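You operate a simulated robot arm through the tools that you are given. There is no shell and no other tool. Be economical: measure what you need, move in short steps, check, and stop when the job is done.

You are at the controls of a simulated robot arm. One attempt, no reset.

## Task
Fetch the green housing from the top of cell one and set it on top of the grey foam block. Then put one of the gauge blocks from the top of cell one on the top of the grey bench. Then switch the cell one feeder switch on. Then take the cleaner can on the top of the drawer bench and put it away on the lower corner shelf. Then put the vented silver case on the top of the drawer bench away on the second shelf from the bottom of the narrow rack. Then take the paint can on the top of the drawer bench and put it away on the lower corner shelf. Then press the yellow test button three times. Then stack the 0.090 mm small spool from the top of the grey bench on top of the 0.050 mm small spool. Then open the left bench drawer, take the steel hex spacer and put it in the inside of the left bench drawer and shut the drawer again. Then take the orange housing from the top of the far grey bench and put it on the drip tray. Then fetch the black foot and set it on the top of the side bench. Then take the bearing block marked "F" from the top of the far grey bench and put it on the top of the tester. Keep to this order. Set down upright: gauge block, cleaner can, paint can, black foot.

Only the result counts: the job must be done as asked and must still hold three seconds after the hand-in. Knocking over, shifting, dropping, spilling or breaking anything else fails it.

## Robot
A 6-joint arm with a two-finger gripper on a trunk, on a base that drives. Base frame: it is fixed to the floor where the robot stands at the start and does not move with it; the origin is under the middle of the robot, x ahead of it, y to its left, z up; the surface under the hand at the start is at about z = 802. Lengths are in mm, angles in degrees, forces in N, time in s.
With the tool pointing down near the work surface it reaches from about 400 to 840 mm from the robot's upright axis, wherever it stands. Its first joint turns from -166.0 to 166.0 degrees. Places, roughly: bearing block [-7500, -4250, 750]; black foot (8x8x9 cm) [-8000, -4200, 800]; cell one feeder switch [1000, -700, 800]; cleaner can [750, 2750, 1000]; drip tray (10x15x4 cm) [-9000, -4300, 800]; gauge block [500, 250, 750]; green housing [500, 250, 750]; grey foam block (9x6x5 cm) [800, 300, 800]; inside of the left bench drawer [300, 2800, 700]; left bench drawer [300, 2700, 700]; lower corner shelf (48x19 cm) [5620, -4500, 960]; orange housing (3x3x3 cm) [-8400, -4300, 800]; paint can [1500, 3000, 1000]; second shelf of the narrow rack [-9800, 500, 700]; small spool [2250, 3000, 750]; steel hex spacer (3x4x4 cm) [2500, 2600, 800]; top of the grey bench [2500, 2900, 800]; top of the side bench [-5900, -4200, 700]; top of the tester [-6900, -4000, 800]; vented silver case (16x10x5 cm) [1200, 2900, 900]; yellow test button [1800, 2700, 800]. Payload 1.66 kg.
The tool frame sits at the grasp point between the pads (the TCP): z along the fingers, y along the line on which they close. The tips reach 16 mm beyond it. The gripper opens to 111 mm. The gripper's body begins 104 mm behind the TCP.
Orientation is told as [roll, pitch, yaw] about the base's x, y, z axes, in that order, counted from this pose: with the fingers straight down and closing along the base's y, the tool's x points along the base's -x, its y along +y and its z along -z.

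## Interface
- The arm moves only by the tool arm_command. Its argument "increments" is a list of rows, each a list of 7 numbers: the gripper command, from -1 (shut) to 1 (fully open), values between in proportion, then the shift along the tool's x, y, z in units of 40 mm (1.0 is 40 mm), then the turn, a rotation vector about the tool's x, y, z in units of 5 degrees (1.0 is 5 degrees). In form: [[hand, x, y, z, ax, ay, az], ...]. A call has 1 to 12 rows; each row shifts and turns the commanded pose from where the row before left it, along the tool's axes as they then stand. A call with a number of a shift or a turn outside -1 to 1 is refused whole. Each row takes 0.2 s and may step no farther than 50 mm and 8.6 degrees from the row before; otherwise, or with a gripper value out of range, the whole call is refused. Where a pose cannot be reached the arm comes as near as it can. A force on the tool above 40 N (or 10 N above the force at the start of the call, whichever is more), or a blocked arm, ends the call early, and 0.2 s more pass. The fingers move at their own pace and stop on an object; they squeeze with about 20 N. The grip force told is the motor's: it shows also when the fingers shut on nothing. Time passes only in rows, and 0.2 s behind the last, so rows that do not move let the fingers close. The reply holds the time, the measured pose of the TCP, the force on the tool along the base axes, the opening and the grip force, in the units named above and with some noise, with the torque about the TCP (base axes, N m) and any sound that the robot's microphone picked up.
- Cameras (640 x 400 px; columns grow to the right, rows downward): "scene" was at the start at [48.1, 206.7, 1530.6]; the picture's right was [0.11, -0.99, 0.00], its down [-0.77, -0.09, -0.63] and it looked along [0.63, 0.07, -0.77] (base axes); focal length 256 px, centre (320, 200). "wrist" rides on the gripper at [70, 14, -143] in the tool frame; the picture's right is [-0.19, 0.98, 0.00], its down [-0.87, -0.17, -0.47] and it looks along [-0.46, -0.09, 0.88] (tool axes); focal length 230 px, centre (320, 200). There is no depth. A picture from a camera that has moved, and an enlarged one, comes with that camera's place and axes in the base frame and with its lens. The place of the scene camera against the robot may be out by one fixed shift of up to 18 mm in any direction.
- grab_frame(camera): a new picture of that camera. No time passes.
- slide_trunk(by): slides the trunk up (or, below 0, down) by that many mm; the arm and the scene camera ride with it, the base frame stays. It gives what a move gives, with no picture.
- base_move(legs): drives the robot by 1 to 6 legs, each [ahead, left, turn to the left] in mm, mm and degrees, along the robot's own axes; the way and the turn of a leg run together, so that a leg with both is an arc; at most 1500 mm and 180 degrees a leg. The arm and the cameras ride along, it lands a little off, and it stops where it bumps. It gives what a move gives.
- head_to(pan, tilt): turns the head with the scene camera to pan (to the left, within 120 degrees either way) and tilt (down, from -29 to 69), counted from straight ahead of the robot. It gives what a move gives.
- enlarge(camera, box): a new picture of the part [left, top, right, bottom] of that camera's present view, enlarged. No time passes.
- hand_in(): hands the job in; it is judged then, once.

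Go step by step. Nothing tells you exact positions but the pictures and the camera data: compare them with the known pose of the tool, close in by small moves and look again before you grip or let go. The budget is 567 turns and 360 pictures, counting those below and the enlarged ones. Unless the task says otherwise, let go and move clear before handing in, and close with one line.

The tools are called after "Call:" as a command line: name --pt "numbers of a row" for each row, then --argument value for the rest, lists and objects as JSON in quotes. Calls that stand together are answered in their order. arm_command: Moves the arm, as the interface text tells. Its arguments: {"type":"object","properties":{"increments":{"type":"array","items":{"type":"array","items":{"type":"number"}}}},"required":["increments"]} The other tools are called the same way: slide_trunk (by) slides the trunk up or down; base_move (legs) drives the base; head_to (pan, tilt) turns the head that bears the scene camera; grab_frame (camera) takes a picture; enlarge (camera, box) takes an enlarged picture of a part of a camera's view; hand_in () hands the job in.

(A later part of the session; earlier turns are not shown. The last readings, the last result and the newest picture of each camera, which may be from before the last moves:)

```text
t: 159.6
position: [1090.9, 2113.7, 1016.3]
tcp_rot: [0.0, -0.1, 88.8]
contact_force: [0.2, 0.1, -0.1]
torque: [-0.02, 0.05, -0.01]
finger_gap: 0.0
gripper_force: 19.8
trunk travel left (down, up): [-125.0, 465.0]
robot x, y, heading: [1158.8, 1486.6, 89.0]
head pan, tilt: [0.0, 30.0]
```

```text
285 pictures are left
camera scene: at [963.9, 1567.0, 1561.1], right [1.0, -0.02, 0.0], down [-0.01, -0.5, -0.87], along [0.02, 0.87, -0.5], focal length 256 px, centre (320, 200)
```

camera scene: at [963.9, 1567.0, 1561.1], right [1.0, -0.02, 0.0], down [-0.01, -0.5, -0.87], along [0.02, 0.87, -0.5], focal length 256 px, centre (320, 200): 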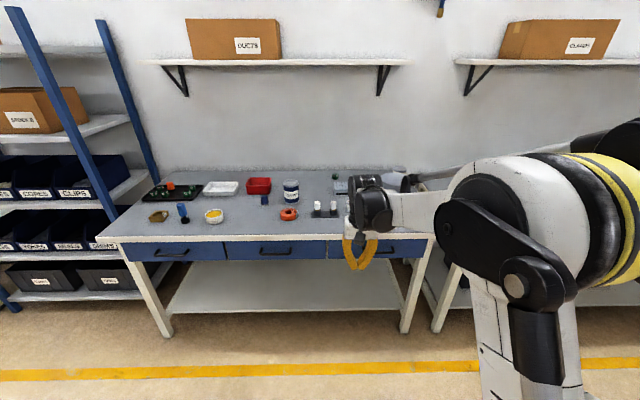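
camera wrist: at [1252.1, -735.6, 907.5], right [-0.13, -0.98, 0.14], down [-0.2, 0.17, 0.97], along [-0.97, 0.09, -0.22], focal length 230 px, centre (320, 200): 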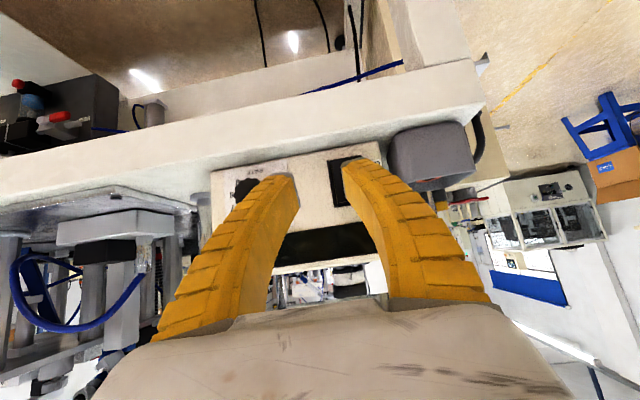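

Call:
base_move --legs '[[0, 0, 1.1], [630, 300, 0]]'

Call:
arm_command --pt "1 0 0 0 0 0 0" --pt "1 0 0 0 0 0 0" --pt "1 0 0 0 0 0 0"

Call:
grab_frame --camera "wrist"

Call:
head_to --pan 0 --tilt 40

Call:
grab_frame --camera "scene"

```text
t: 163.8
position: [766.6, 2742.1, 1015.5]
tcp_rot: [-0.1, 0.0, 90.4]
contact_force: [-0.6, 0.3, 0.0]
torque: [-0.02, -0.01, 0.01]
finger_gap: 0.0
gripper_force: 20.0
trunk travel left (down, up): [-125.0, 465.0]
robot x, y, heading: [854.3, 2112.6, 90.5]
head pan, tilt: [0.0, 30.0]
```

```text
t: 164.6
position: [767.8, 2743.9, 1015.0]
tcp_rot: [0.0, -0.1, 90.4]
contact_force: [-1.0, -0.6, -0.3]
torque: [-0.04, -0.01, -0.02]
finger_gap: 110.9
gripper_force: 0.0
trunk travel left (down, up): [-125.0, 465.0]
robot x, y, heading: [852.9, 2114.5, 90.3]
head pan, tilt: [0.0, 30.0]
```

```text
284 pictures are left
camera wrist: at [754.3, 2672.6, 1158.5], right [-0.98, 0.18, 0.0], down [0.16, 0.87, 0.47], along [0.09, 0.46, -0.88], focal length 230 px, centre (320, 200)
```

wrist: 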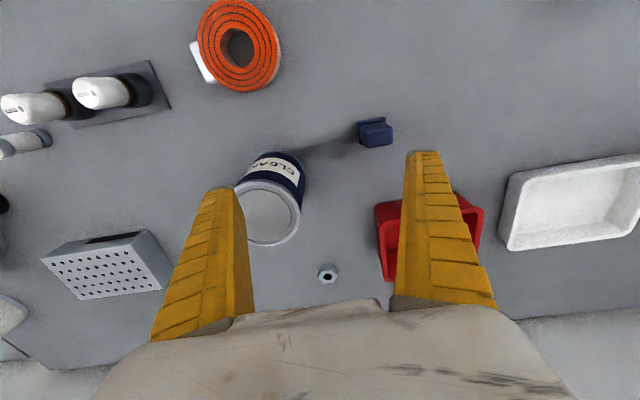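

```text
t: 165.3
position: [767.7, 2741.4, 1015.6]
tcp_rot: [0.0, -0.1, 90.4]
contact_force: [0.0, -0.2, -0.9]
torque: [0.03, 0.01, -0.02]
finger_gap: 110.8
gripper_force: 0.1
trunk travel left (down, up): [-125.0, 465.0]
robot x, y, heading: [851.7, 2115.1, 90.5]
head pan, tilt: [0.0, 40.0]
```

```text
283 pictures are left
camera scene: at [654.3, 2187.4, 1545.7], right [1.0, 0.01, 0.0], down [0.01, -0.64, -0.77], along [-0.01, 0.77, -0.64], focal length 256 px, centre (320, 200)
```

scene: 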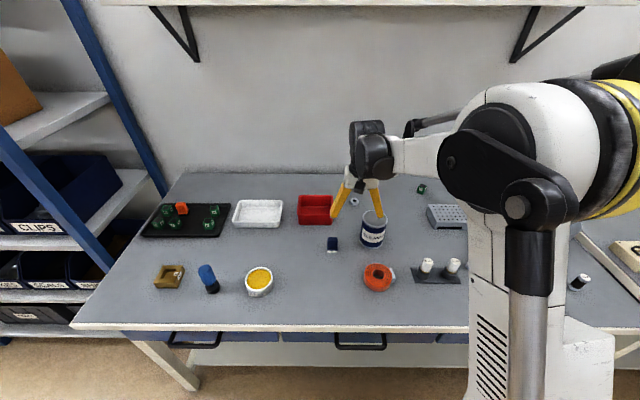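

Call:
arm_command --pt "1 -0.4 -0.9 0 0 0 0" --pt "1 -0.35 -0.85 0 0 0 0"

Call:
grab_frame --camera "wrist"

```text
t: 165.9
position: [835.2, 2774.0, 1014.6]
tcp_rot: [0.0, 0.0, 90.4]
contact_force: [0.8, -0.4, 0.4]
torque: [0.01, -0.06, -0.01]
finger_gap: 111.0
gripper_force: 0.0
trunk travel left (down, up): [-125.0, 465.0]
robot x, y, heading: [854.9, 2114.4, 90.4]
head pan, tilt: [0.0, 40.0]
```

```text
282 pictures are left
camera wrist: at [823.2, 2703.9, 1157.8], right [-0.98, 0.18, 0.0], down [0.16, 0.87, 0.47], along [0.09, 0.46, -0.88], focal length 230 px, centre (320, 200)
```

wrist: 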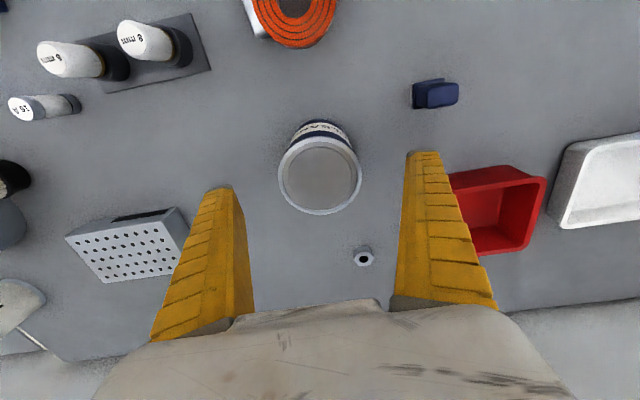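

Call:
arm_command --pt "1 -0.475 -0.13 0.5 0 0 0" --pt "1 0 0 0.8 0 0 0"

Call:
grab_frame --camera "wrist"

```text
t: 166.5
position: [839.7, 2792.8, 964.3]
tcp_rot: [0.0, 0.0, 90.4]
contact_force: [0.5, 0.4, -0.8]
torque: [0.01, 0.01, -0.01]
finger_gap: 111.0
gripper_force: 0.0
trunk travel left (down, up): [-125.0, 465.0]
robot x, y, heading: [854.0, 2117.2, 90.7]
head pan, tilt: [0.0, 40.0]
```

```text
281 pictures are left
camera wrist: at [828.3, 2723.0, 1106.4], right [-0.98, 0.18, 0.0], down [0.16, 0.87, 0.47], along [0.09, 0.46, -0.88], focal length 230 px, centre (320, 200)
```

wrist: 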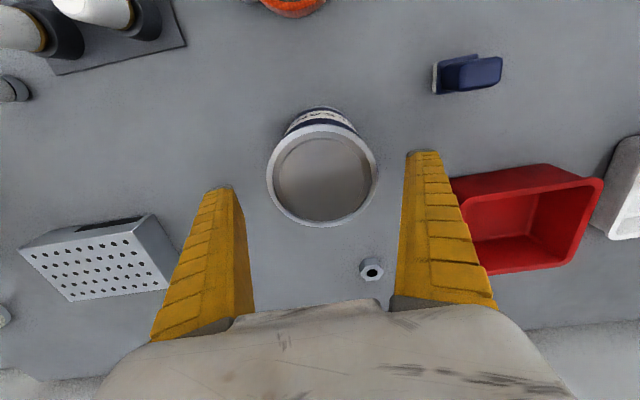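

Call:
arm_command --pt "1 0 -0.03 0.5 0 0 0" --pt "1 0 0 0.5 0 0 0" --pt "1 0 0 0.6 0 0 0" --pt "-1 0 0 0 0 0 0" --pt "-1 0 0 0 0 0 0" --pt "-1 0 0 0 0 0 0"

Call:
grab_frame --camera "wrist"

Call:
enlarge --camera "scene" --box '[310, 150, 430, 270]'

```text
t: 167.9
position: [842.7, 2792.1, 901.2]
tcp_rot: [-0.1, -0.1, 90.4]
contact_force: [-5.0, 0.8, 7.4]
torque: [-0.11, 0.37, -0.07]
finger_gap: 80.1
gripper_force: 19.4
trunk travel left (down, up): [-125.0, 465.0]
robot x, y, heading: [854.4, 2113.2, 90.5]
head pan, tilt: [0.0, 40.0]
```

```text
280 pictures are left
camera wrist: at [830.1, 2721.6, 1043.5], right [-0.98, 0.18, 0.0], down [0.16, 0.87, 0.47], along [0.09, 0.47, -0.88], focal length 230 px, centre (320, 200)
```

wrist: 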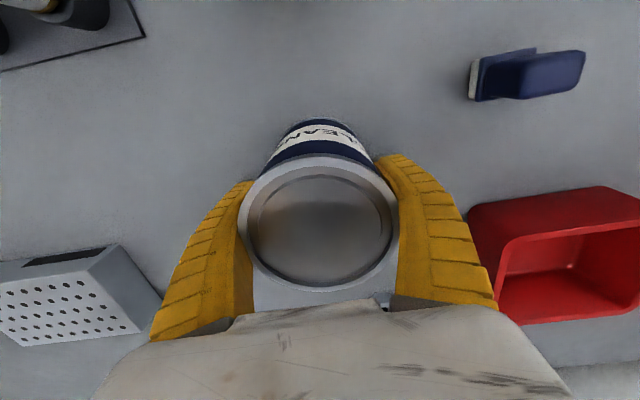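

```text
3.33 times, centred on (370, 210) of scene
camera zoom: at [653.9, 2186.9, 1545.7], right [1.0, 0.01, 0.0], down [0.01, -0.64, -0.77], along [-0.01, 0.77, -0.64], focal length 854 px, centre (153, 167)
```

zoom: 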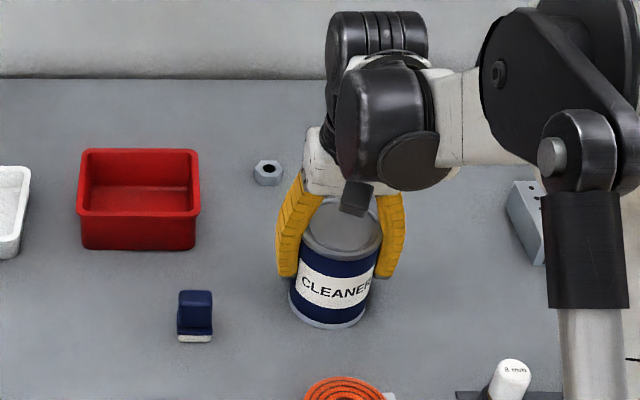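

Call:
arm_command --pt "-1 0 0 -0.1 0 0 0" --pt "-1 0 0 -0.15 0 0 0" --pt "-1 0 0 -0.2 0 0 0" --pt "-1 0 0 -0.3 0 0 0" --pt "-1 0 0 -0.4 0 0 0" --pt "-1 0 0 -0.5 0 0 0" --pt "-1 0 0 -0.6 0 0 0"

Call:
grab_frame --camera "wrist"

Call:
grab_frame --camera "scene"

```text
t: 169.5
position: [842.2, 2792.2, 990.0]
tcp_rot: [0.1, 0.0, 90.5]
contact_force: [-0.4, 0.6, -5.6]
torque: [-0.02, -0.01, -0.01]
finger_gap: 79.9
gripper_force: 20.7
trunk travel left (down, up): [-125.0, 465.0]
robot x, y, heading: [852.6, 2118.1, 90.6]
head pan, tilt: [0.0, 40.0]
```

```text
278 pictures are left
camera wrist: at [829.3, 2722.6, 1132.1], right [-0.98, 0.18, 0.0], down [0.16, 0.87, 0.47], along [0.09, 0.46, -0.88], focal length 230 px, centre (320, 200)
```

wrist: 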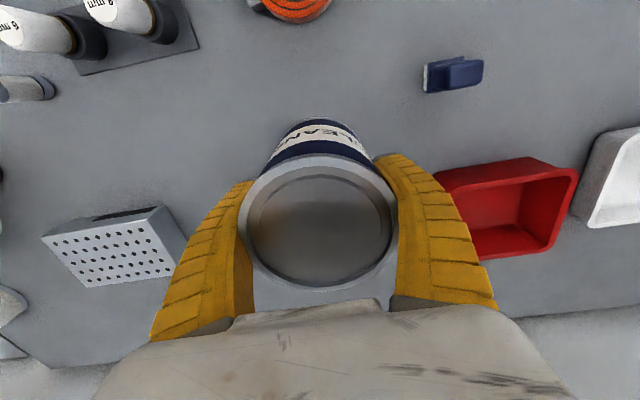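

```text
277 pictures are left
camera scene: at [654.3, 2187.7, 1545.7], right [1.0, 0.01, 0.0], down [0.01, -0.64, -0.77], along [-0.01, 0.77, -0.64], focal length 256 px, centre (320, 200)
```

scene: 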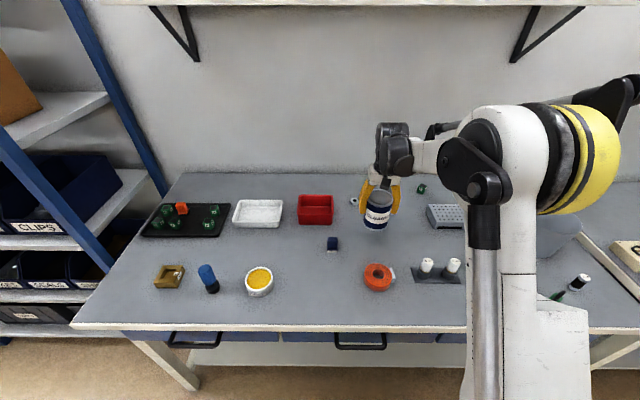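

Call:
base_move --legs '[[-600, 0, 0], [0, 0, -90]]'

Call:
arm_command --pt "-1 0.4 0 -0.5 0 0 0" --pt "-1 0.6 0 -0.5 0 0 0" --pt "-1 0.6 0 -0.5 0 0 0" --pt "-1 0.6 0 -0.5 0 0 0" --pt "-1 0.6 0 0 0 0 0" --pt "-1 0.6 0 0 0 0 0" --pt "-1 0.6 0 0 0 0 0" --pt "-1 0.4 0 0 0 0 0"

Call:
head_to --pan -25 --tilt 15

Call:
grab_frame --camera "scene"

```text
t: 176.7
position: [1532.1, 1528.5, 989.7]
tcp_rot: [0.0, 0.0, 0.7]
contact_force: [0.3, -0.6, -3.6]
torque: [0.0, 0.02, 0.03]
finger_gap: 79.3
gripper_force: 20.3
trunk travel left (down, up): [-125.0, 465.0]
robot x, y, heading: [852.5, 1515.5, 0.4]
head pan, tilt: [0.0, 40.0]
```

```text
t: 178.5
position: [1357.2, 1526.2, 1068.6]
tcp_rot: [0.0, -0.1, 0.7]
contact_force: [0.1, -0.7, -5.7]
torque: [0.0, 0.02, -0.02]
finger_gap: 79.0
gripper_force: 19.9
trunk travel left (down, up): [-125.0, 465.0]
robot x, y, heading: [852.9, 1513.9, 0.3]
head pan, tilt: [0.0, 40.0]
```

```text
t: 179.4
position: [1356.5, 1526.6, 1067.7]
tcp_rot: [0.0, 0.1, 0.8]
contact_force: [-0.3, 0.0, -5.3]
torque: [0.01, 0.03, -0.04]
finger_gap: 79.0
gripper_force: 20.5
trunk travel left (down, up): [-125.0, 465.0]
robot x, y, heading: [855.8, 1512.6, 0.9]
head pan, tilt: [-25.0, 15.0]
```

```text
276 pictures are left
camera scene: at [911.2, 1673.8, 1585.2], right [-0.41, -0.91, 0.0], down [-0.24, 0.11, -0.97], along [0.88, -0.39, -0.26], focal length 256 px, centre (320, 200)
```

scene: 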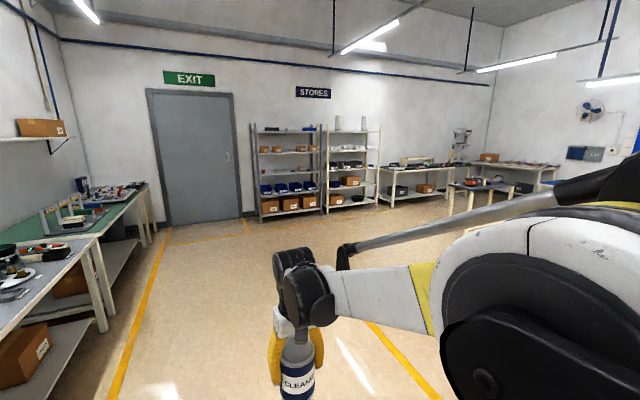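

Call:
base_move --legs '[[1500, 0, 0], [1500, 0, 0], [750, 0, 0], [0, 0, -90]]'

Call:
head_to --pan 15 --tilt 15

Call:
grab_frame --camera "scene"

```text
t: 201.4
position: [4569.9, 1005.0, 1069.3]
tcp_rot: [0.0, -0.1, -93.5]
contact_force: [0.7, 0.3, -5.0]
torque: [-0.02, -0.02, -0.01]
finger_gap: 79.7
gripper_force: 20.3
trunk travel left (down, up): [-125.0, 465.0]
robot x, y, heading: [4595.1, 1504.3, -93.7]
head pan, tilt: [-25.0, 15.0]
```

```text
t: 202.4
position: [4568.3, 1004.8, 1068.1]
tcp_rot: [0.1, 0.0, -93.6]
contact_force: [0.5, -0.7, -5.7]
torque: [0.01, 0.02, 0.04]
finger_gap: 79.4
gripper_force: 20.1
trunk travel left (down, up): [-125.0, 465.0]
robot x, y, heading: [4592.1, 1502.7, -93.4]
head pan, tilt: [15.0, 15.0]
```

```text
275 pictures are left
camera scene: at [4796.3, 1429.3, 1585.2], right [-0.98, -0.2, 0.0], down [-0.05, 0.25, -0.97], along [0.19, -0.95, -0.26], focal length 256 px, centre (320, 200)
```

scene: 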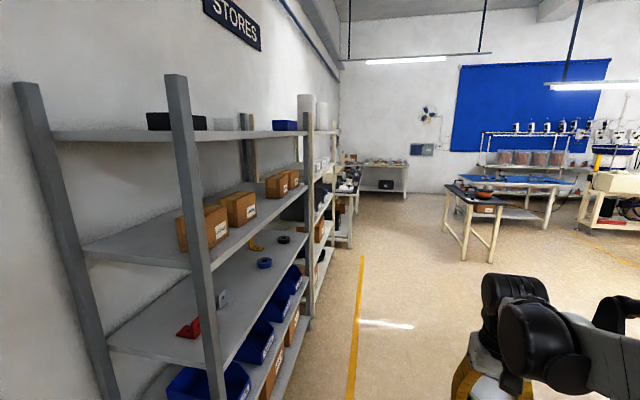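

Call:
base_move --legs '[[0, 0, 3.5], [1500, 0, 0], [1500, 0, 0]]'

Call:
grab_frame --camera "scene"

```text
t: 217.4
position: [4678.3, -2013.2, 1068.6]
tcp_rot: [-0.1, 0.0, -87.5]
contact_force: [-0.1, 0.5, -4.6]
torque: [0.01, 0.02, 0.03]
finger_gap: 79.4
gripper_force: 19.9
trunk travel left (down, up): [-125.0, 465.0]
robot x, y, heading: [4652.2, -1511.6, -87.3]
head pan, tilt: [15.0, 15.0]
```

```text
274 pictures are left
camera scene: at [4858.8, -1565.2, 1585.2], right [-0.95, -0.3, 0.0], down [-0.08, 0.25, -0.97], along [0.29, -0.92, -0.26], focal length 256 px, centre (320, 200)
```

scene: 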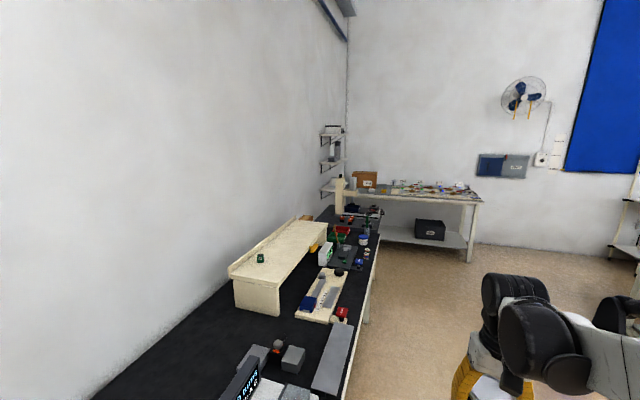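

Call:
enlarge --camera "scene" --box '[290, 110, 410, 230]'

```text
3.33 times, centred on (350, 170) of scene
camera zoom: at [4858.8, -1565.2, 1585.2], right [-0.95, -0.3, 0.0], down [-0.08, 0.25, -0.97], along [0.29, -0.92, -0.26], focal length 854 px, centre (220, 300)
```

zoom: 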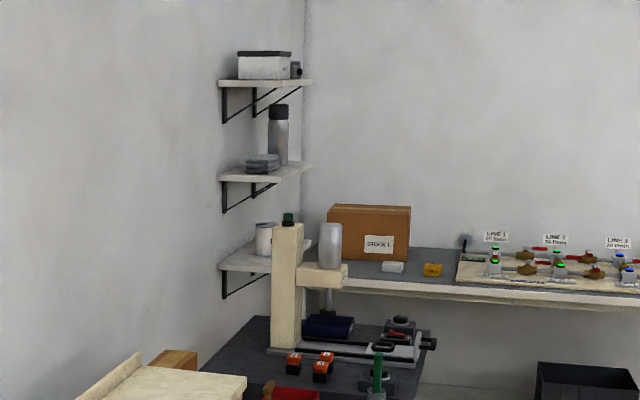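

Call:
base_move --legs '[[0, 0, -2.7], [1400, 0, 0]]'

Call:
head_to --pan 30 --tilt 25

Call:
grab_frame --camera "scene"

```text
t: 224.8
position: [4648.5, -3398.0, 1067.5]
tcp_rot: [0.1, 0.0, -90.4]
contact_force: [0.4, -0.5, -4.6]
torque: [-0.02, 0.03, 0.04]
finger_gap: 79.3
gripper_force: 20.4
trunk travel left (down, up): [-125.0, 465.0]
robot x, y, heading: [4645.8, -2896.2, -90.3]
head pan, tilt: [15.0, 15.0]
```

```text
t: 225.5
position: [4649.2, -3397.8, 1067.5]
tcp_rot: [-0.2, -0.1, -90.3]
contact_force: [-0.5, 1.2, -4.7]
torque: [-0.01, -0.02, -0.06]
finger_gap: 79.3
gripper_force: 19.9
trunk travel left (down, up): [-125.0, 465.0]
robot x, y, heading: [4647.3, -2896.0, -90.0]
head pan, tilt: [30.0, 25.0]
```

```text
272 pictures are left
camera scene: at [4874.6, -2949.7, 1569.0], right [-0.87, -0.5, 0.0], down [-0.21, 0.37, -0.91], along [0.45, -0.79, -0.42], focal length 256 px, centre (320, 200)
```

scene: 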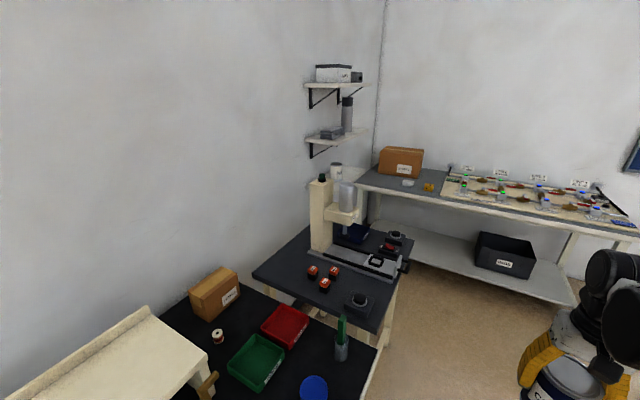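

Call:
base_move --legs '[[0, 0, 90], [-200, 0, 0], [0, -1150, 0]]'

Call:
head_to --pan -15 --tilt 25

Call:
grab_frame --camera "scene"

```text
t: 236.4
position: [4918.5, -4076.3, 1068.6]
tcp_rot: [0.0, 0.1, -1.9]
contact_force: [-0.2, 0.4, -5.5]
torque: [-0.01, 0.01, -0.01]
finger_gap: 79.1
gripper_force: 19.6
trunk travel left (down, up): [-125.0, 465.0]
robot x, y, heading: [4418.4, -4069.2, -1.4]
head pan, tilt: [30.0, 25.0]
```

```text
t: 237.6
position: [4919.9, -4076.6, 1069.6]
tcp_rot: [-0.1, 0.0, -1.8]
contact_force: [0.6, 0.4, -5.1]
torque: [-0.01, 0.01, -0.02]
finger_gap: 79.2
gripper_force: 20.3
trunk travel left (down, up): [-125.0, 465.0]
robot x, y, heading: [4420.1, -4067.1, -1.7]
head pan, tilt: [-15.0, 25.0]
```

```text
271 pictures are left
camera scene: at [4484.2, -3894.4, 1569.0], right [-0.29, -0.96, 0.0], down [-0.41, 0.12, -0.91], along [0.87, -0.26, -0.42], focal length 256 px, centre (320, 200)
```

scene: 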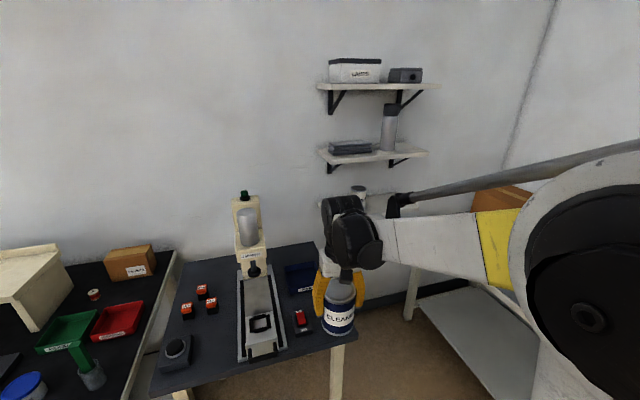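

Call:
head_to --pan -60 --tilt 30

Call:
grab_frame --camera "scene"

Call:
grab_frame --camera "wrist"

```text
t: 238.7
position: [4918.2, -4075.2, 1068.7]
tcp_rot: [-0.1, 0.0, -1.8]
contact_force: [0.1, 0.0, -4.4]
torque: [0.02, -0.01, -0.02]
finger_gap: 79.5
gripper_force: 19.7
trunk travel left (down, up): [-125.0, 465.0]
robot x, y, heading: [4418.3, -4063.2, -1.9]
head pan, tilt: [-60.0, 30.0]
```

```text
270 pictures are left
camera scene: at [4438.9, -3947.7, 1561.0], right [-0.88, -0.48, 0.0], down [-0.24, 0.44, -0.87], along [0.41, -0.76, -0.5], focal length 256 px, centre (320, 200)
```

scene: 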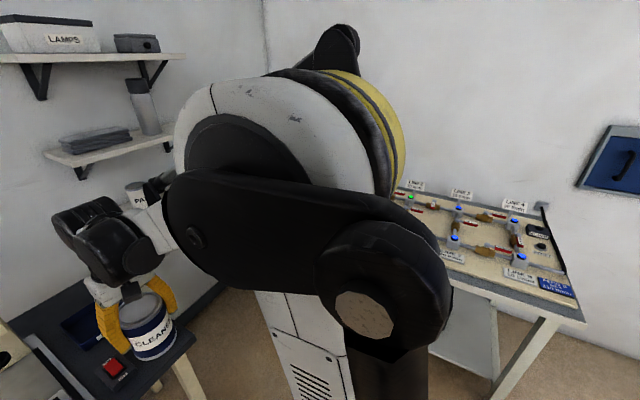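

```text
269 pictures are left
camera wrist: at [4850.2, -4060.5, 1211.1], right [0.22, 0.98, 0.0], down [0.86, -0.19, 0.47], along [0.46, -0.1, -0.88], focal length 230 px, centre (320, 200)
```

wrist: 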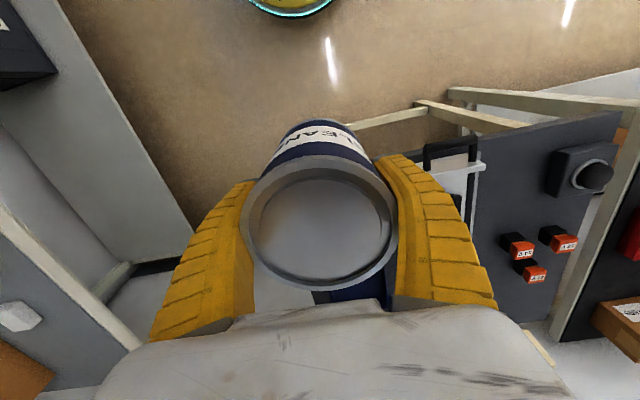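

The lower corner shelf has another shelf close above it, so the can must be held from the side. I'll set it on the free front right corner of the press table and regrip it with a tilted hand.

Call:
arm_command --pt "-1 -0.5 -0.25 0 0 0 0" --pt "-1 -0.7 -0.3 0 0 0 0" --pt "-1 -0.8 -0.3 0 0 0 0" --pt "-1 -0.8 0 0 0 0 0" --pt "-1 -0.8 0 0 0 0 0" --pt "-1 -0.7 0 0 0 0 0" --pt "-1 -0.48 0 0 0 0 0"

Call:
head_to --pan -5 --tilt 40

Call:
grab_frame --camera "scene"

Call:
grab_frame --camera "wrist"

```text
t: 240.3
position: [5109.3, -4116.2, 1070.2]
tcp_rot: [-0.1, 0.1, -1.8]
contact_force: [0.7, -0.2, -5.6]
torque: [0.01, -0.01, -0.03]
finger_gap: 79.4
gripper_force: 20.0
trunk travel left (down, up): [-125.0, 465.0]
robot x, y, heading: [4414.7, -4069.8, -1.6]
head pan, tilt: [-60.0, 30.0]
```

```text
t: 241.5
position: [5109.1, -4116.4, 1069.1]
tcp_rot: [0.0, -0.1, -1.8]
contact_force: [-0.2, 0.4, -4.7]
torque: [0.0, 0.04, -0.02]
finger_gap: 79.6
gripper_force: 19.9
trunk travel left (down, up): [-125.0, 465.0]
robot x, y, heading: [4415.8, -4066.3, -1.6]
head pan, tilt: [-5.0, 40.0]
```

```text
268 pictures are left
camera scene: at [4480.4, -3878.1, 1545.7], right [-0.12, -0.99, 0.0], down [-0.64, 0.07, -0.77], along [0.76, -0.09, -0.64], focal length 256 px, centre (320, 200)
```

scene: 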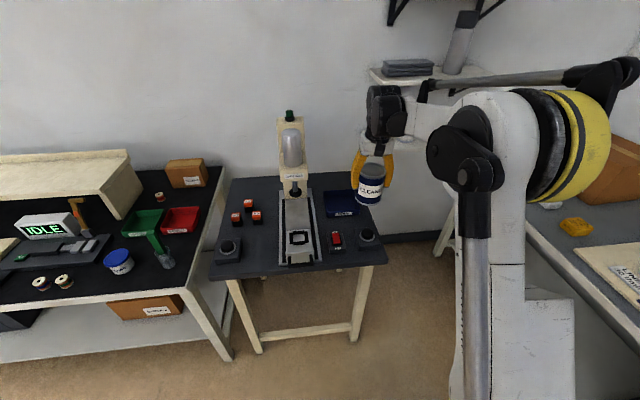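

```text
267 pictures are left
camera wrist: at [5040.3, -4100.4, 1212.4], right [0.22, 0.98, 0.0], down [0.86, -0.19, 0.47], along [0.46, -0.1, -0.88], focal length 230 px, centre (320, 200)
```

wrist: 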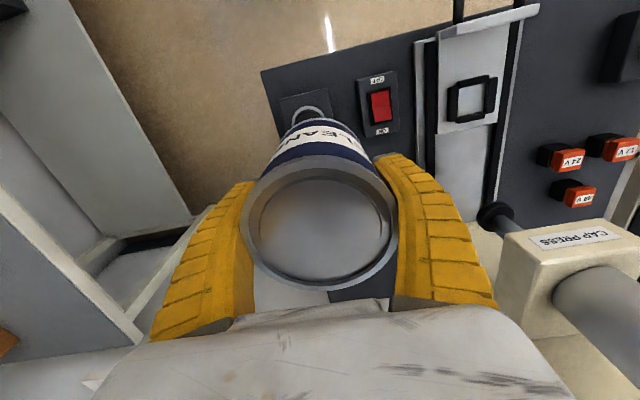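

Call:
head_to --pan -40 --tilt 30

Call:
grab_frame --camera "scene"

```text
t: 242.5
position: [5109.2, -4115.5, 1071.2]
tcp_rot: [0.1, -0.1, -1.8]
contact_force: [-0.5, -0.7, -4.7]
torque: [-0.02, -0.02, -0.03]
finger_gap: 79.6
gripper_force: 20.0
trunk travel left (down, up): [-125.0, 465.0]
robot x, y, heading: [4417.3, -4066.2, -1.3]
head pan, tilt: [-40.0, 30.0]
```

```text
266 pictures are left
camera scene: at [4463.7, -3928.2, 1561.0], right [-0.66, -0.75, 0.0], down [-0.37, 0.33, -0.87], along [0.65, -0.57, -0.5], focal length 256 px, centre (320, 200)
```

scene: 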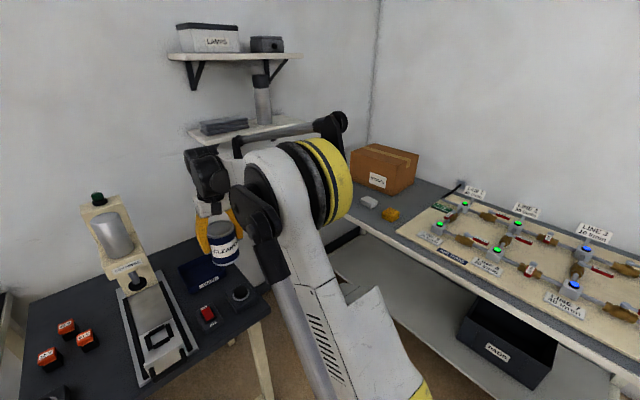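

No safe spot here. The grey bench has open room, so I go back there to regrip the can from the side.

Call:
arm_command --pt "-1 0.5 0 0 0 0 0" --pt "-1 0.8 0 0 0 0 0" --pt "-1 0.8 0 0 0 0 0" --pt "-1 0.8 0 0 0 0 0" --pt "-1 0.8 0 0 0 0 0" --pt "-1 0.5 0 0 0 0 0"

Call:
base_move --legs '[[0, 0, 91.4], [1450, 0, 0], [1450, 0, 0], [1450, 0, 0], [1350, 0, 0]]'

Call:
base_move --legs '[[0, 1100, 0], [0, 1050, 0]]'

Call:
head_to --pan 0 --tilt 35

Call:
grab_frame --camera "scene"

```text
t: 243.9
position: [4940.4, -4110.9, 1068.1]
tcp_rot: [0.1, -0.1, -1.8]
contact_force: [-0.3, -0.1, -4.6]
torque: [0.02, 0.04, 0.02]
finger_gap: 79.2
gripper_force: 19.9
trunk travel left (down, up): [-125.0, 465.0]
robot x, y, heading: [4417.9, -4067.6, -1.6]
head pan, tilt: [-40.0, 30.0]
```

```text
t: 275.2
position: [4537.3, 2224.3, 1069.5]
tcp_rot: [0.0, 0.0, 90.1]
contact_force: [0.5, -0.1, -5.0]
torque: [-0.01, -0.01, -0.01]
finger_gap: 79.3
gripper_force: 19.8
trunk travel left (down, up): [-125.0, 465.0]
robot x, y, heading: [4512.1, 1700.0, 90.2]
head pan, tilt: [-40.0, 30.0]
```

```text
t: 285.9
position: [2383.5, 2254.7, 1067.0]
tcp_rot: [-0.1, 0.0, 89.2]
contact_force: [0.1, -0.2, -5.3]
torque: [0.0, -0.05, 0.01]
finger_gap: 78.9
gripper_force: 19.5
trunk travel left (down, up): [-125.0, 465.0]
robot x, y, heading: [2342.4, 1728.9, 89.4]
head pan, tilt: [-40.0, 30.0]
```

```text
t: 287.0
position: [2383.2, 2255.0, 1069.0]
tcp_rot: [-0.1, 0.0, 89.1]
contact_force: [0.3, -0.7, -5.2]
torque: [-0.01, -0.02, -0.02]
finger_gap: 79.3
gripper_force: 19.9
trunk travel left (down, up): [-125.0, 465.0]
robot x, y, heading: [2347.8, 1730.2, 89.0]
head pan, tilt: [0.0, 35.0]
```

```text
265 pictures are left
camera scene: at [2150.6, 1809.7, 1553.2], right [1.0, -0.01, 0.0], down [-0.01, -0.57, -0.82], along [0.01, 0.82, -0.57], focal length 256 px, centre (320, 200)
```

scene: 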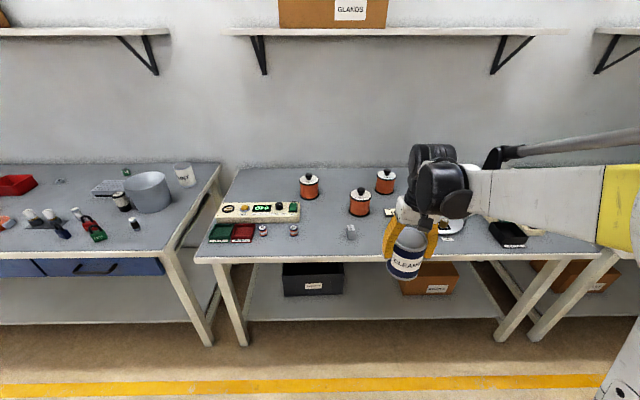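

Call:
base_move --legs '[[300, 150, 0.9]]'

Call:
arm_command --pt "-1 -0.6 0.3 0 0 0 0" --pt "-1 -0.7 0.4 0 0 0 0" --pt "-1 -0.7 0.3 0.4 0 0 0" --pt "-1 0 0 0.8 0 0 0" --pt "-1 0 0 0.8 0 0 0" --pt "-1 0 0 0.8 0 0 0" --pt "-1 0 0 0.6 0 0 0" --pt "-1 0 0 0.4 0 0 0"

Call:
head_to --pan 0 --tilt 40

Call:
grab_frame --camera "scene"

Call:
grab_frame --camera "wrist"

```text
t: 289.2
position: [2225.0, 2551.5, 1068.2]
tcp_rot: [-0.2, 0.0, 90.2]
contact_force: [0.0, 0.9, -4.6]
torque: [-0.02, -0.01, 0.02]
finger_gap: 79.5
gripper_force: 20.5
trunk travel left (down, up): [-125.0, 465.0]
robot x, y, heading: [2197.8, 2025.3, 90.2]
head pan, tilt: [0.0, 35.0]
```

```text
t: 291.0
position: [2182.7, 2630.6, 916.0]
tcp_rot: [-0.1, 0.0, 90.2]
contact_force: [0.0, 0.4, -4.8]
torque: [0.02, 0.02, -0.01]
finger_gap: 79.3
gripper_force: 20.2
trunk travel left (down, up): [-125.0, 465.0]
robot x, y, heading: [2202.6, 2027.8, 90.1]
head pan, tilt: [0.0, 35.0]
```

```text
t: 291.6
position: [2183.8, 2631.2, 915.4]
tcp_rot: [-0.1, 0.0, 90.2]
contact_force: [0.9, 0.9, -4.7]
torque: [-0.02, 0.0, -0.02]
finger_gap: 79.2
gripper_force: 20.2
trunk travel left (down, up): [-125.0, 465.0]
robot x, y, heading: [2199.9, 2028.3, 90.4]
head pan, tilt: [0.0, 40.0]
```

```text
264 pictures are left
camera scene: at [1999.8, 2100.0, 1545.7], right [1.0, 0.01, 0.0], down [0.0, -0.64, -0.77], along [0.0, 0.77, -0.64], focal length 256 px, centre (320, 200)
```

scene: 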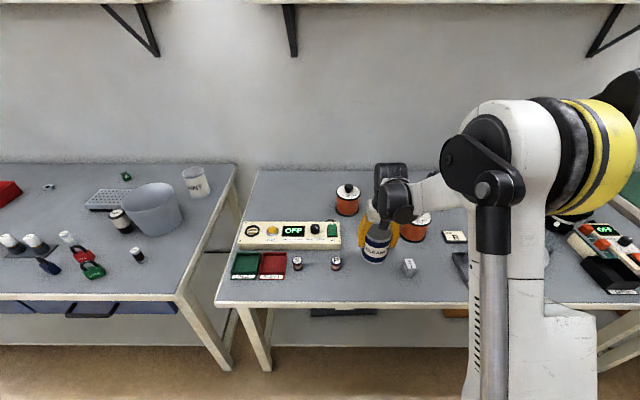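

```text
263 pictures are left
camera wrist: at [2170.8, 2560.8, 1058.3], right [-0.98, 0.19, 0.0], down [0.16, 0.87, 0.47], along [0.09, 0.46, -0.88], focal length 230 px, centre (320, 200)
```

wrist: 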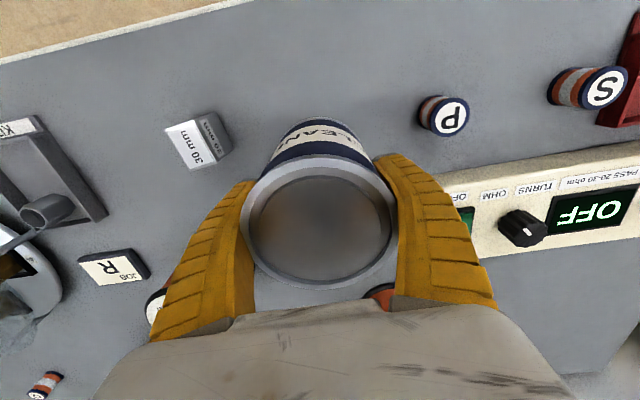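

Call:
arm_command --pt "-1 0 0 0.4 0 0 0" --pt "-1 0 0 0.3 0 0 0" --pt "-1 0 0 0.15 0 0 0" --pt "-1 0 0 0.15 0 0 0"

Call:
enlarge --camera "scene" --box '[340, 170, 440, 290]'

```text
t: 292.6
position: [2184.3, 2631.1, 876.5]
tcp_rot: [-0.1, 0.0, 90.3]
contact_force: [0.7, 0.4, -4.5]
torque: [-0.02, 0.0, -0.01]
finger_gap: 79.2
gripper_force: 20.9
trunk travel left (down, up): [-125.0, 465.0]
robot x, y, heading: [2198.0, 2028.5, 90.4]
head pan, tilt: [0.0, 40.0]
```

```text
3.33 times, centred on (390, 230) of scene
camera zoom: at [1999.8, 2100.1, 1545.7], right [1.0, 0.01, 0.0], down [0.0, -0.64, -0.77], along [0.0, 0.77, -0.64], focal length 854 px, centre (87, 100)
```

zoom: 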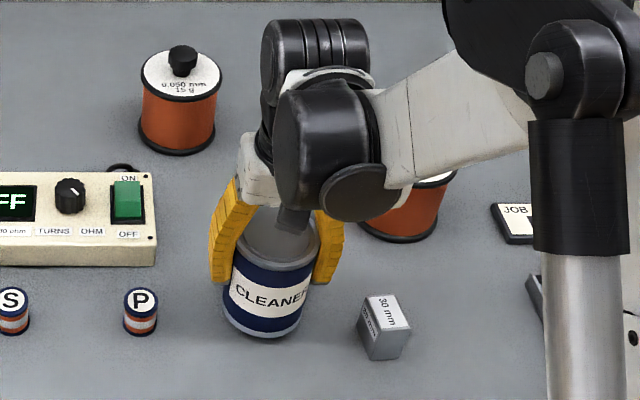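

Call:
arm_command --pt "-1 0 0 0.12 0 0 0" --pt "-1 0 0 0.12 0 0 0" --pt "-1 0 0 0.1 0 0 0"

Call:
arm_command --pt "-1 0 0 0.1 0 0 0" --pt "-1 0 0 0.1 0 0 0"

```text
t: 293.4
position: [2184.9, 2630.9, 862.0]
tcp_rot: [0.1, -0.1, 90.2]
contact_force: [-0.8, 3.5, 14.8]
torque: [0.24, 0.13, -0.02]
finger_gap: 79.5
gripper_force: 19.7
trunk travel left (down, up): [-125.0, 465.0]
robot x, y, heading: [2198.1, 2024.9, 90.3]
head pan, tilt: [0.0, 40.0]
```

```text
t: 294.1
position: [2184.9, 2631.5, 854.7]
tcp_rot: [0.1, -0.1, 90.2]
contact_force: [-2.0, 4.2, 21.7]
torque: [-0.16, 0.05, -0.02]
finger_gap: 81.7
gripper_force: 19.8
trunk travel left (down, up): [-125.0, 465.0]
robot x, y, heading: [2195.5, 2027.5, 90.1]
head pan, tilt: [0.0, 40.0]
```

Call:
arm_command --pt "1 0 0 0 0 0 0" --pt "1 0 0 0 0 0 0" --pt "1 0 0 -0.5 0 0 0" --pt "1 0 0 -1 0 0 0" --pt "1 0 0 -1 0 0 0" --pt "1 0 0 -1 0 0 0"

Call:
grab_frame --camera "wrist"

Call:
enlarge --camera "scene" --box '[340, 170, 440, 290]'

```text
t: 295.4
position: [2185.5, 2632.0, 995.8]
tcp_rot: [-0.1, -0.1, 90.2]
contact_force: [0.1, -0.2, 0.4]
torque: [0.0, -0.01, -0.01]
finger_gap: 110.8
gripper_force: 0.1
trunk travel left (down, up): [-125.0, 465.0]
robot x, y, heading: [2198.9, 2026.5, 90.3]
head pan, tilt: [0.0, 40.0]
```

```text
261 pictures are left
camera wrist: at [2172.7, 2562.6, 1138.2], right [-0.98, 0.19, 0.0], down [0.16, 0.87, 0.47], along [0.09, 0.46, -0.88], focal length 230 px, centre (320, 200)
```

wrist: 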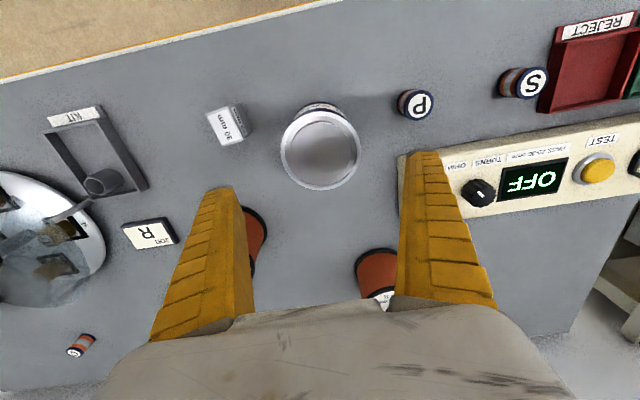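

```text
3.33 times, centred on (390, 230) of scene
camera zoom: at [1999.8, 2099.2, 1545.7], right [1.0, 0.01, 0.0], down [0.0, -0.64, -0.77], along [0.0, 0.77, -0.64], focal length 854 px, centre (87, 100)
```

zoom: 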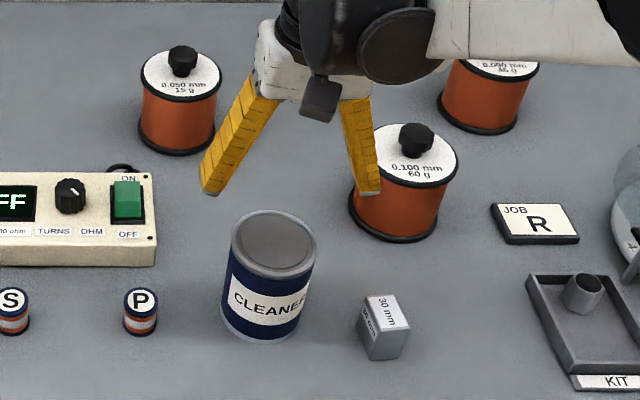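

Call:
base_move --legs '[[-150, 0, 0]]'

Call:
arm_command --pt "1 0 0 0 0 -1 0" --pt "1 0 0 0 0 -1 0" --pt "1 0 0 0 0 -1 0" --pt "1 0 0 0 0 -1 0" --pt "1 0 0 0 0 -1 0" --pt "1 0 0 0 0 -1 0" --pt "1 0 0 0 0 -1 0" --pt "1 0 0 0 0 -1 0" --pt "1 0 0 0 0 -1 0" --pt "1 0 0 0 0 -1 0" --pt "1 0 0 0 0 -1 0" --pt "1 0 0 0 0 -1 0"

Call:
grab_frame --camera "wrist"

```text
t: 296.8
position: [2185.3, 2482.5, 995.1]
tcp_rot: [-0.1, -0.1, 90.3]
contact_force: [-0.1, 0.1, 0.1]
torque: [0.01, -0.03, -0.01]
finger_gap: 110.7
gripper_force: 0.1
trunk travel left (down, up): [-125.0, 465.0]
robot x, y, heading: [2198.4, 1877.4, 90.1]
head pan, tilt: [0.0, 40.0]
```

```text
t: 299.4
position: [2185.7, 2482.3, 993.3]
tcp_rot: [-0.1, -60.1, 90.4]
contact_force: [0.3, 0.8, -0.4]
torque: [0.0, -0.04, 0.01]
finger_gap: 110.8
gripper_force: 0.1
trunk travel left (down, up): [-125.0, 465.0]
robot x, y, heading: [2198.3, 1874.3, 90.2]
head pan, tilt: [0.0, 40.0]
```

```text
259 pictures are left
camera wrist: at [2172.9, 2324.8, 1005.4], right [-0.98, 0.09, 0.16], down [0.17, 0.02, 0.99], along [0.08, 1.0, -0.04], focal length 230 px, centre (320, 200)
```

wrist: 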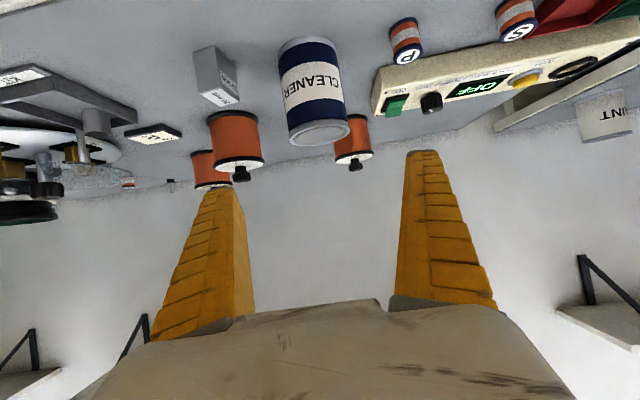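

Call:
arm_command --pt "1 0.615 0 0.355 0 0 0" --pt "1 0.615 0 0.355 0 0 0" --pt "1 0.615 0 0.355 0 0 0" --pt "1 0.615 0 0.355 0 0 0" --pt "1 0.615 0 0.355 0 0 0" --pt "1 -0.4 0 0.7 0 0 0" --pt "1 -0.4 0 0.7 0 0 0"

Call:
grab_frame --camera "wrist"

Call:
grab_frame --camera "scene"

```text
t: 301.0
position: [2182.3, 2616.2, 945.8]
tcp_rot: [-0.1, -60.0, 90.4]
contact_force: [-0.9, 0.7, -0.4]
torque: [0.01, -0.02, 0.01]
finger_gap: 110.9
gripper_force: 0.0
out of reach, approached as far as the arm can: row 1, 2, 3, 4, 5
trunk travel left (down, up): [-125.0, 465.0]
robot x, y, heading: [2199.3, 1876.3, 90.4]
head pan, tilt: [0.0, 40.0]
```

```text
258 pictures are left
camera wrist: at [2170.9, 2457.7, 956.8], right [-0.98, 0.09, 0.16], down [0.17, 0.02, 0.99], along [0.08, 1.0, -0.04], focal length 230 px, centre (320, 200)
```

wrist: 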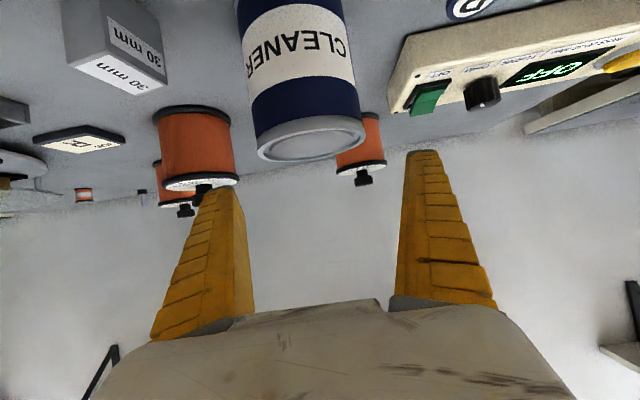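

```text
257 pictures are left
camera scene: at [2000.6, 1949.9, 1545.7], right [1.0, 0.01, 0.0], down [0.0, -0.64, -0.77], along [-0.01, 0.77, -0.64], focal length 256 px, centre (320, 200)
```

scene: 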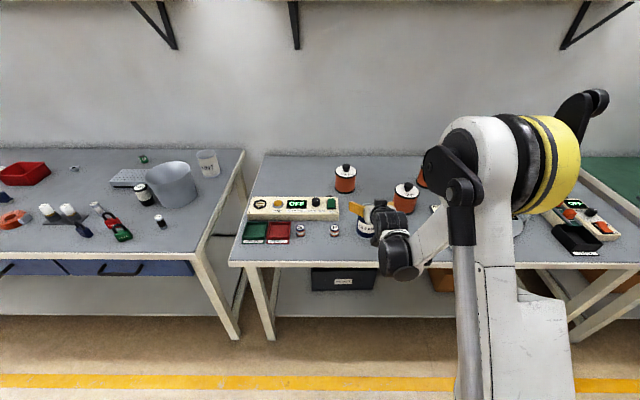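

Call:
base_move --legs '[[-140, 0, 0]]'

Call:
slide_trunk --by -95

Call:
grab_frame --camera "wrist"

```text
t: 302.4
position: [2184.7, 2475.5, 947.5]
tcp_rot: [-0.1, -60.0, 90.4]
contact_force: [0.6, 0.2, -0.1]
torque: [-0.02, 0.01, 0.0]
finger_gap: 111.0
gripper_force: 0.0
trunk travel left (down, up): [-125.0, 465.0]
robot x, y, heading: [2204.8, 1733.4, 90.3]
head pan, tilt: [0.0, 40.0]
```

```text
t: 303.6
position: [2184.2, 2476.6, 852.2]
tcp_rot: [-0.1, -60.1, 90.3]
contact_force: [-0.1, 0.0, -0.3]
torque: [0.0, 0.0, -0.02]
finger_gap: 111.3
gripper_force: 0.1
trunk travel left (down, up): [-30.0, 560.0]
robot x, y, heading: [2199.8, 1736.1, 90.5]
head pan, tilt: [0.0, 40.0]
```

```text
256 pictures are left
camera wrist: at [2172.0, 2316.8, 862.2], right [-0.98, 0.09, 0.16], down [0.17, 0.02, 0.99], along [0.08, 1.0, -0.04], focal length 230 px, centre (320, 200)
```

wrist: 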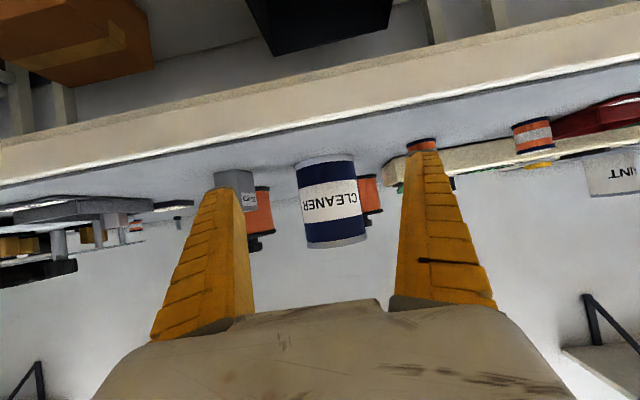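

Call:
base_move --legs '[[95, 4, 0]]'

Call:
grab_frame --camera "wrist"

```text
t: 304.8
position: [2180.0, 2568.1, 851.9]
tcp_rot: [-0.1, -60.2, 90.3]
contact_force: [-0.8, 0.1, -0.2]
torque: [0.0, -0.01, -0.01]
finger_gap: 110.7
gripper_force: 0.1
trunk travel left (down, up): [-30.0, 560.0]
robot x, y, heading: [2198.3, 1831.5, 90.2]
head pan, tilt: [0.0, 40.0]
```

```text
255 pictures are left
camera wrist: at [2167.6, 2409.6, 862.0], right [-0.98, 0.09, 0.16], down [0.17, 0.02, 0.99], along [0.09, 1.0, -0.04], focal length 230 px, centre (320, 200)
```

wrist: 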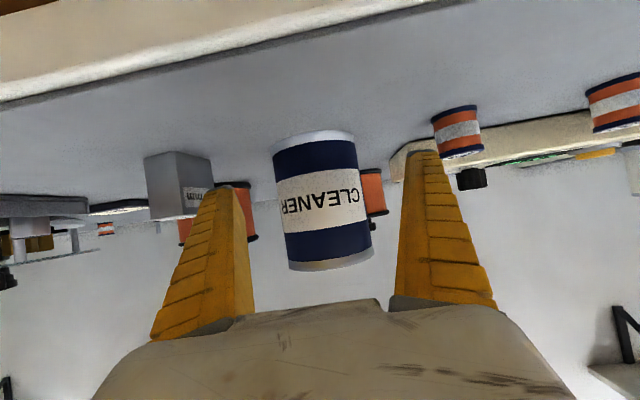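

Call:
arm_command --pt "1 -0.3625 0 0.628 0 0 0" --pt "1 -0.3625 0 0.628 0 0 0"

Call:
grab_frame --camera "wrist"

```text
t: 305.4
position: [2179.0, 2627.4, 850.7]
tcp_rot: [-0.1, -60.0, 90.3]
contact_force: [0.2, -0.7, 0.1]
torque: [-0.04, -0.01, -0.02]
finger_gap: 110.7
gripper_force: 0.0
trunk travel left (down, up): [-30.0, 560.0]
robot x, y, heading: [2193.5, 1832.0, 90.5]
head pan, tilt: [0.0, 40.0]
```

```text
254 pictures are left
camera wrist: at [2166.2, 2468.5, 860.7], right [-0.98, 0.09, 0.16], down [0.17, 0.02, 0.99], along [0.09, 1.0, -0.04], focal length 230 px, centre (320, 200)
```

wrist: 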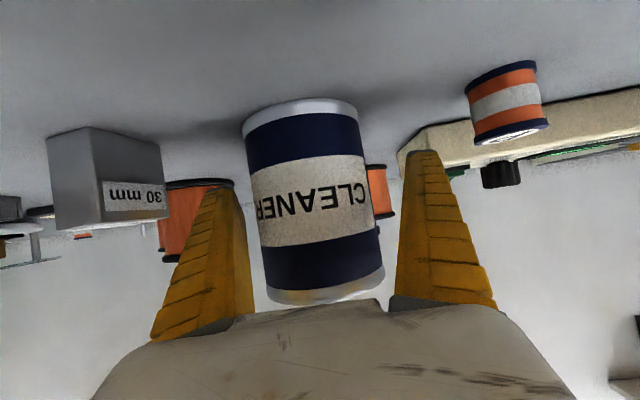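

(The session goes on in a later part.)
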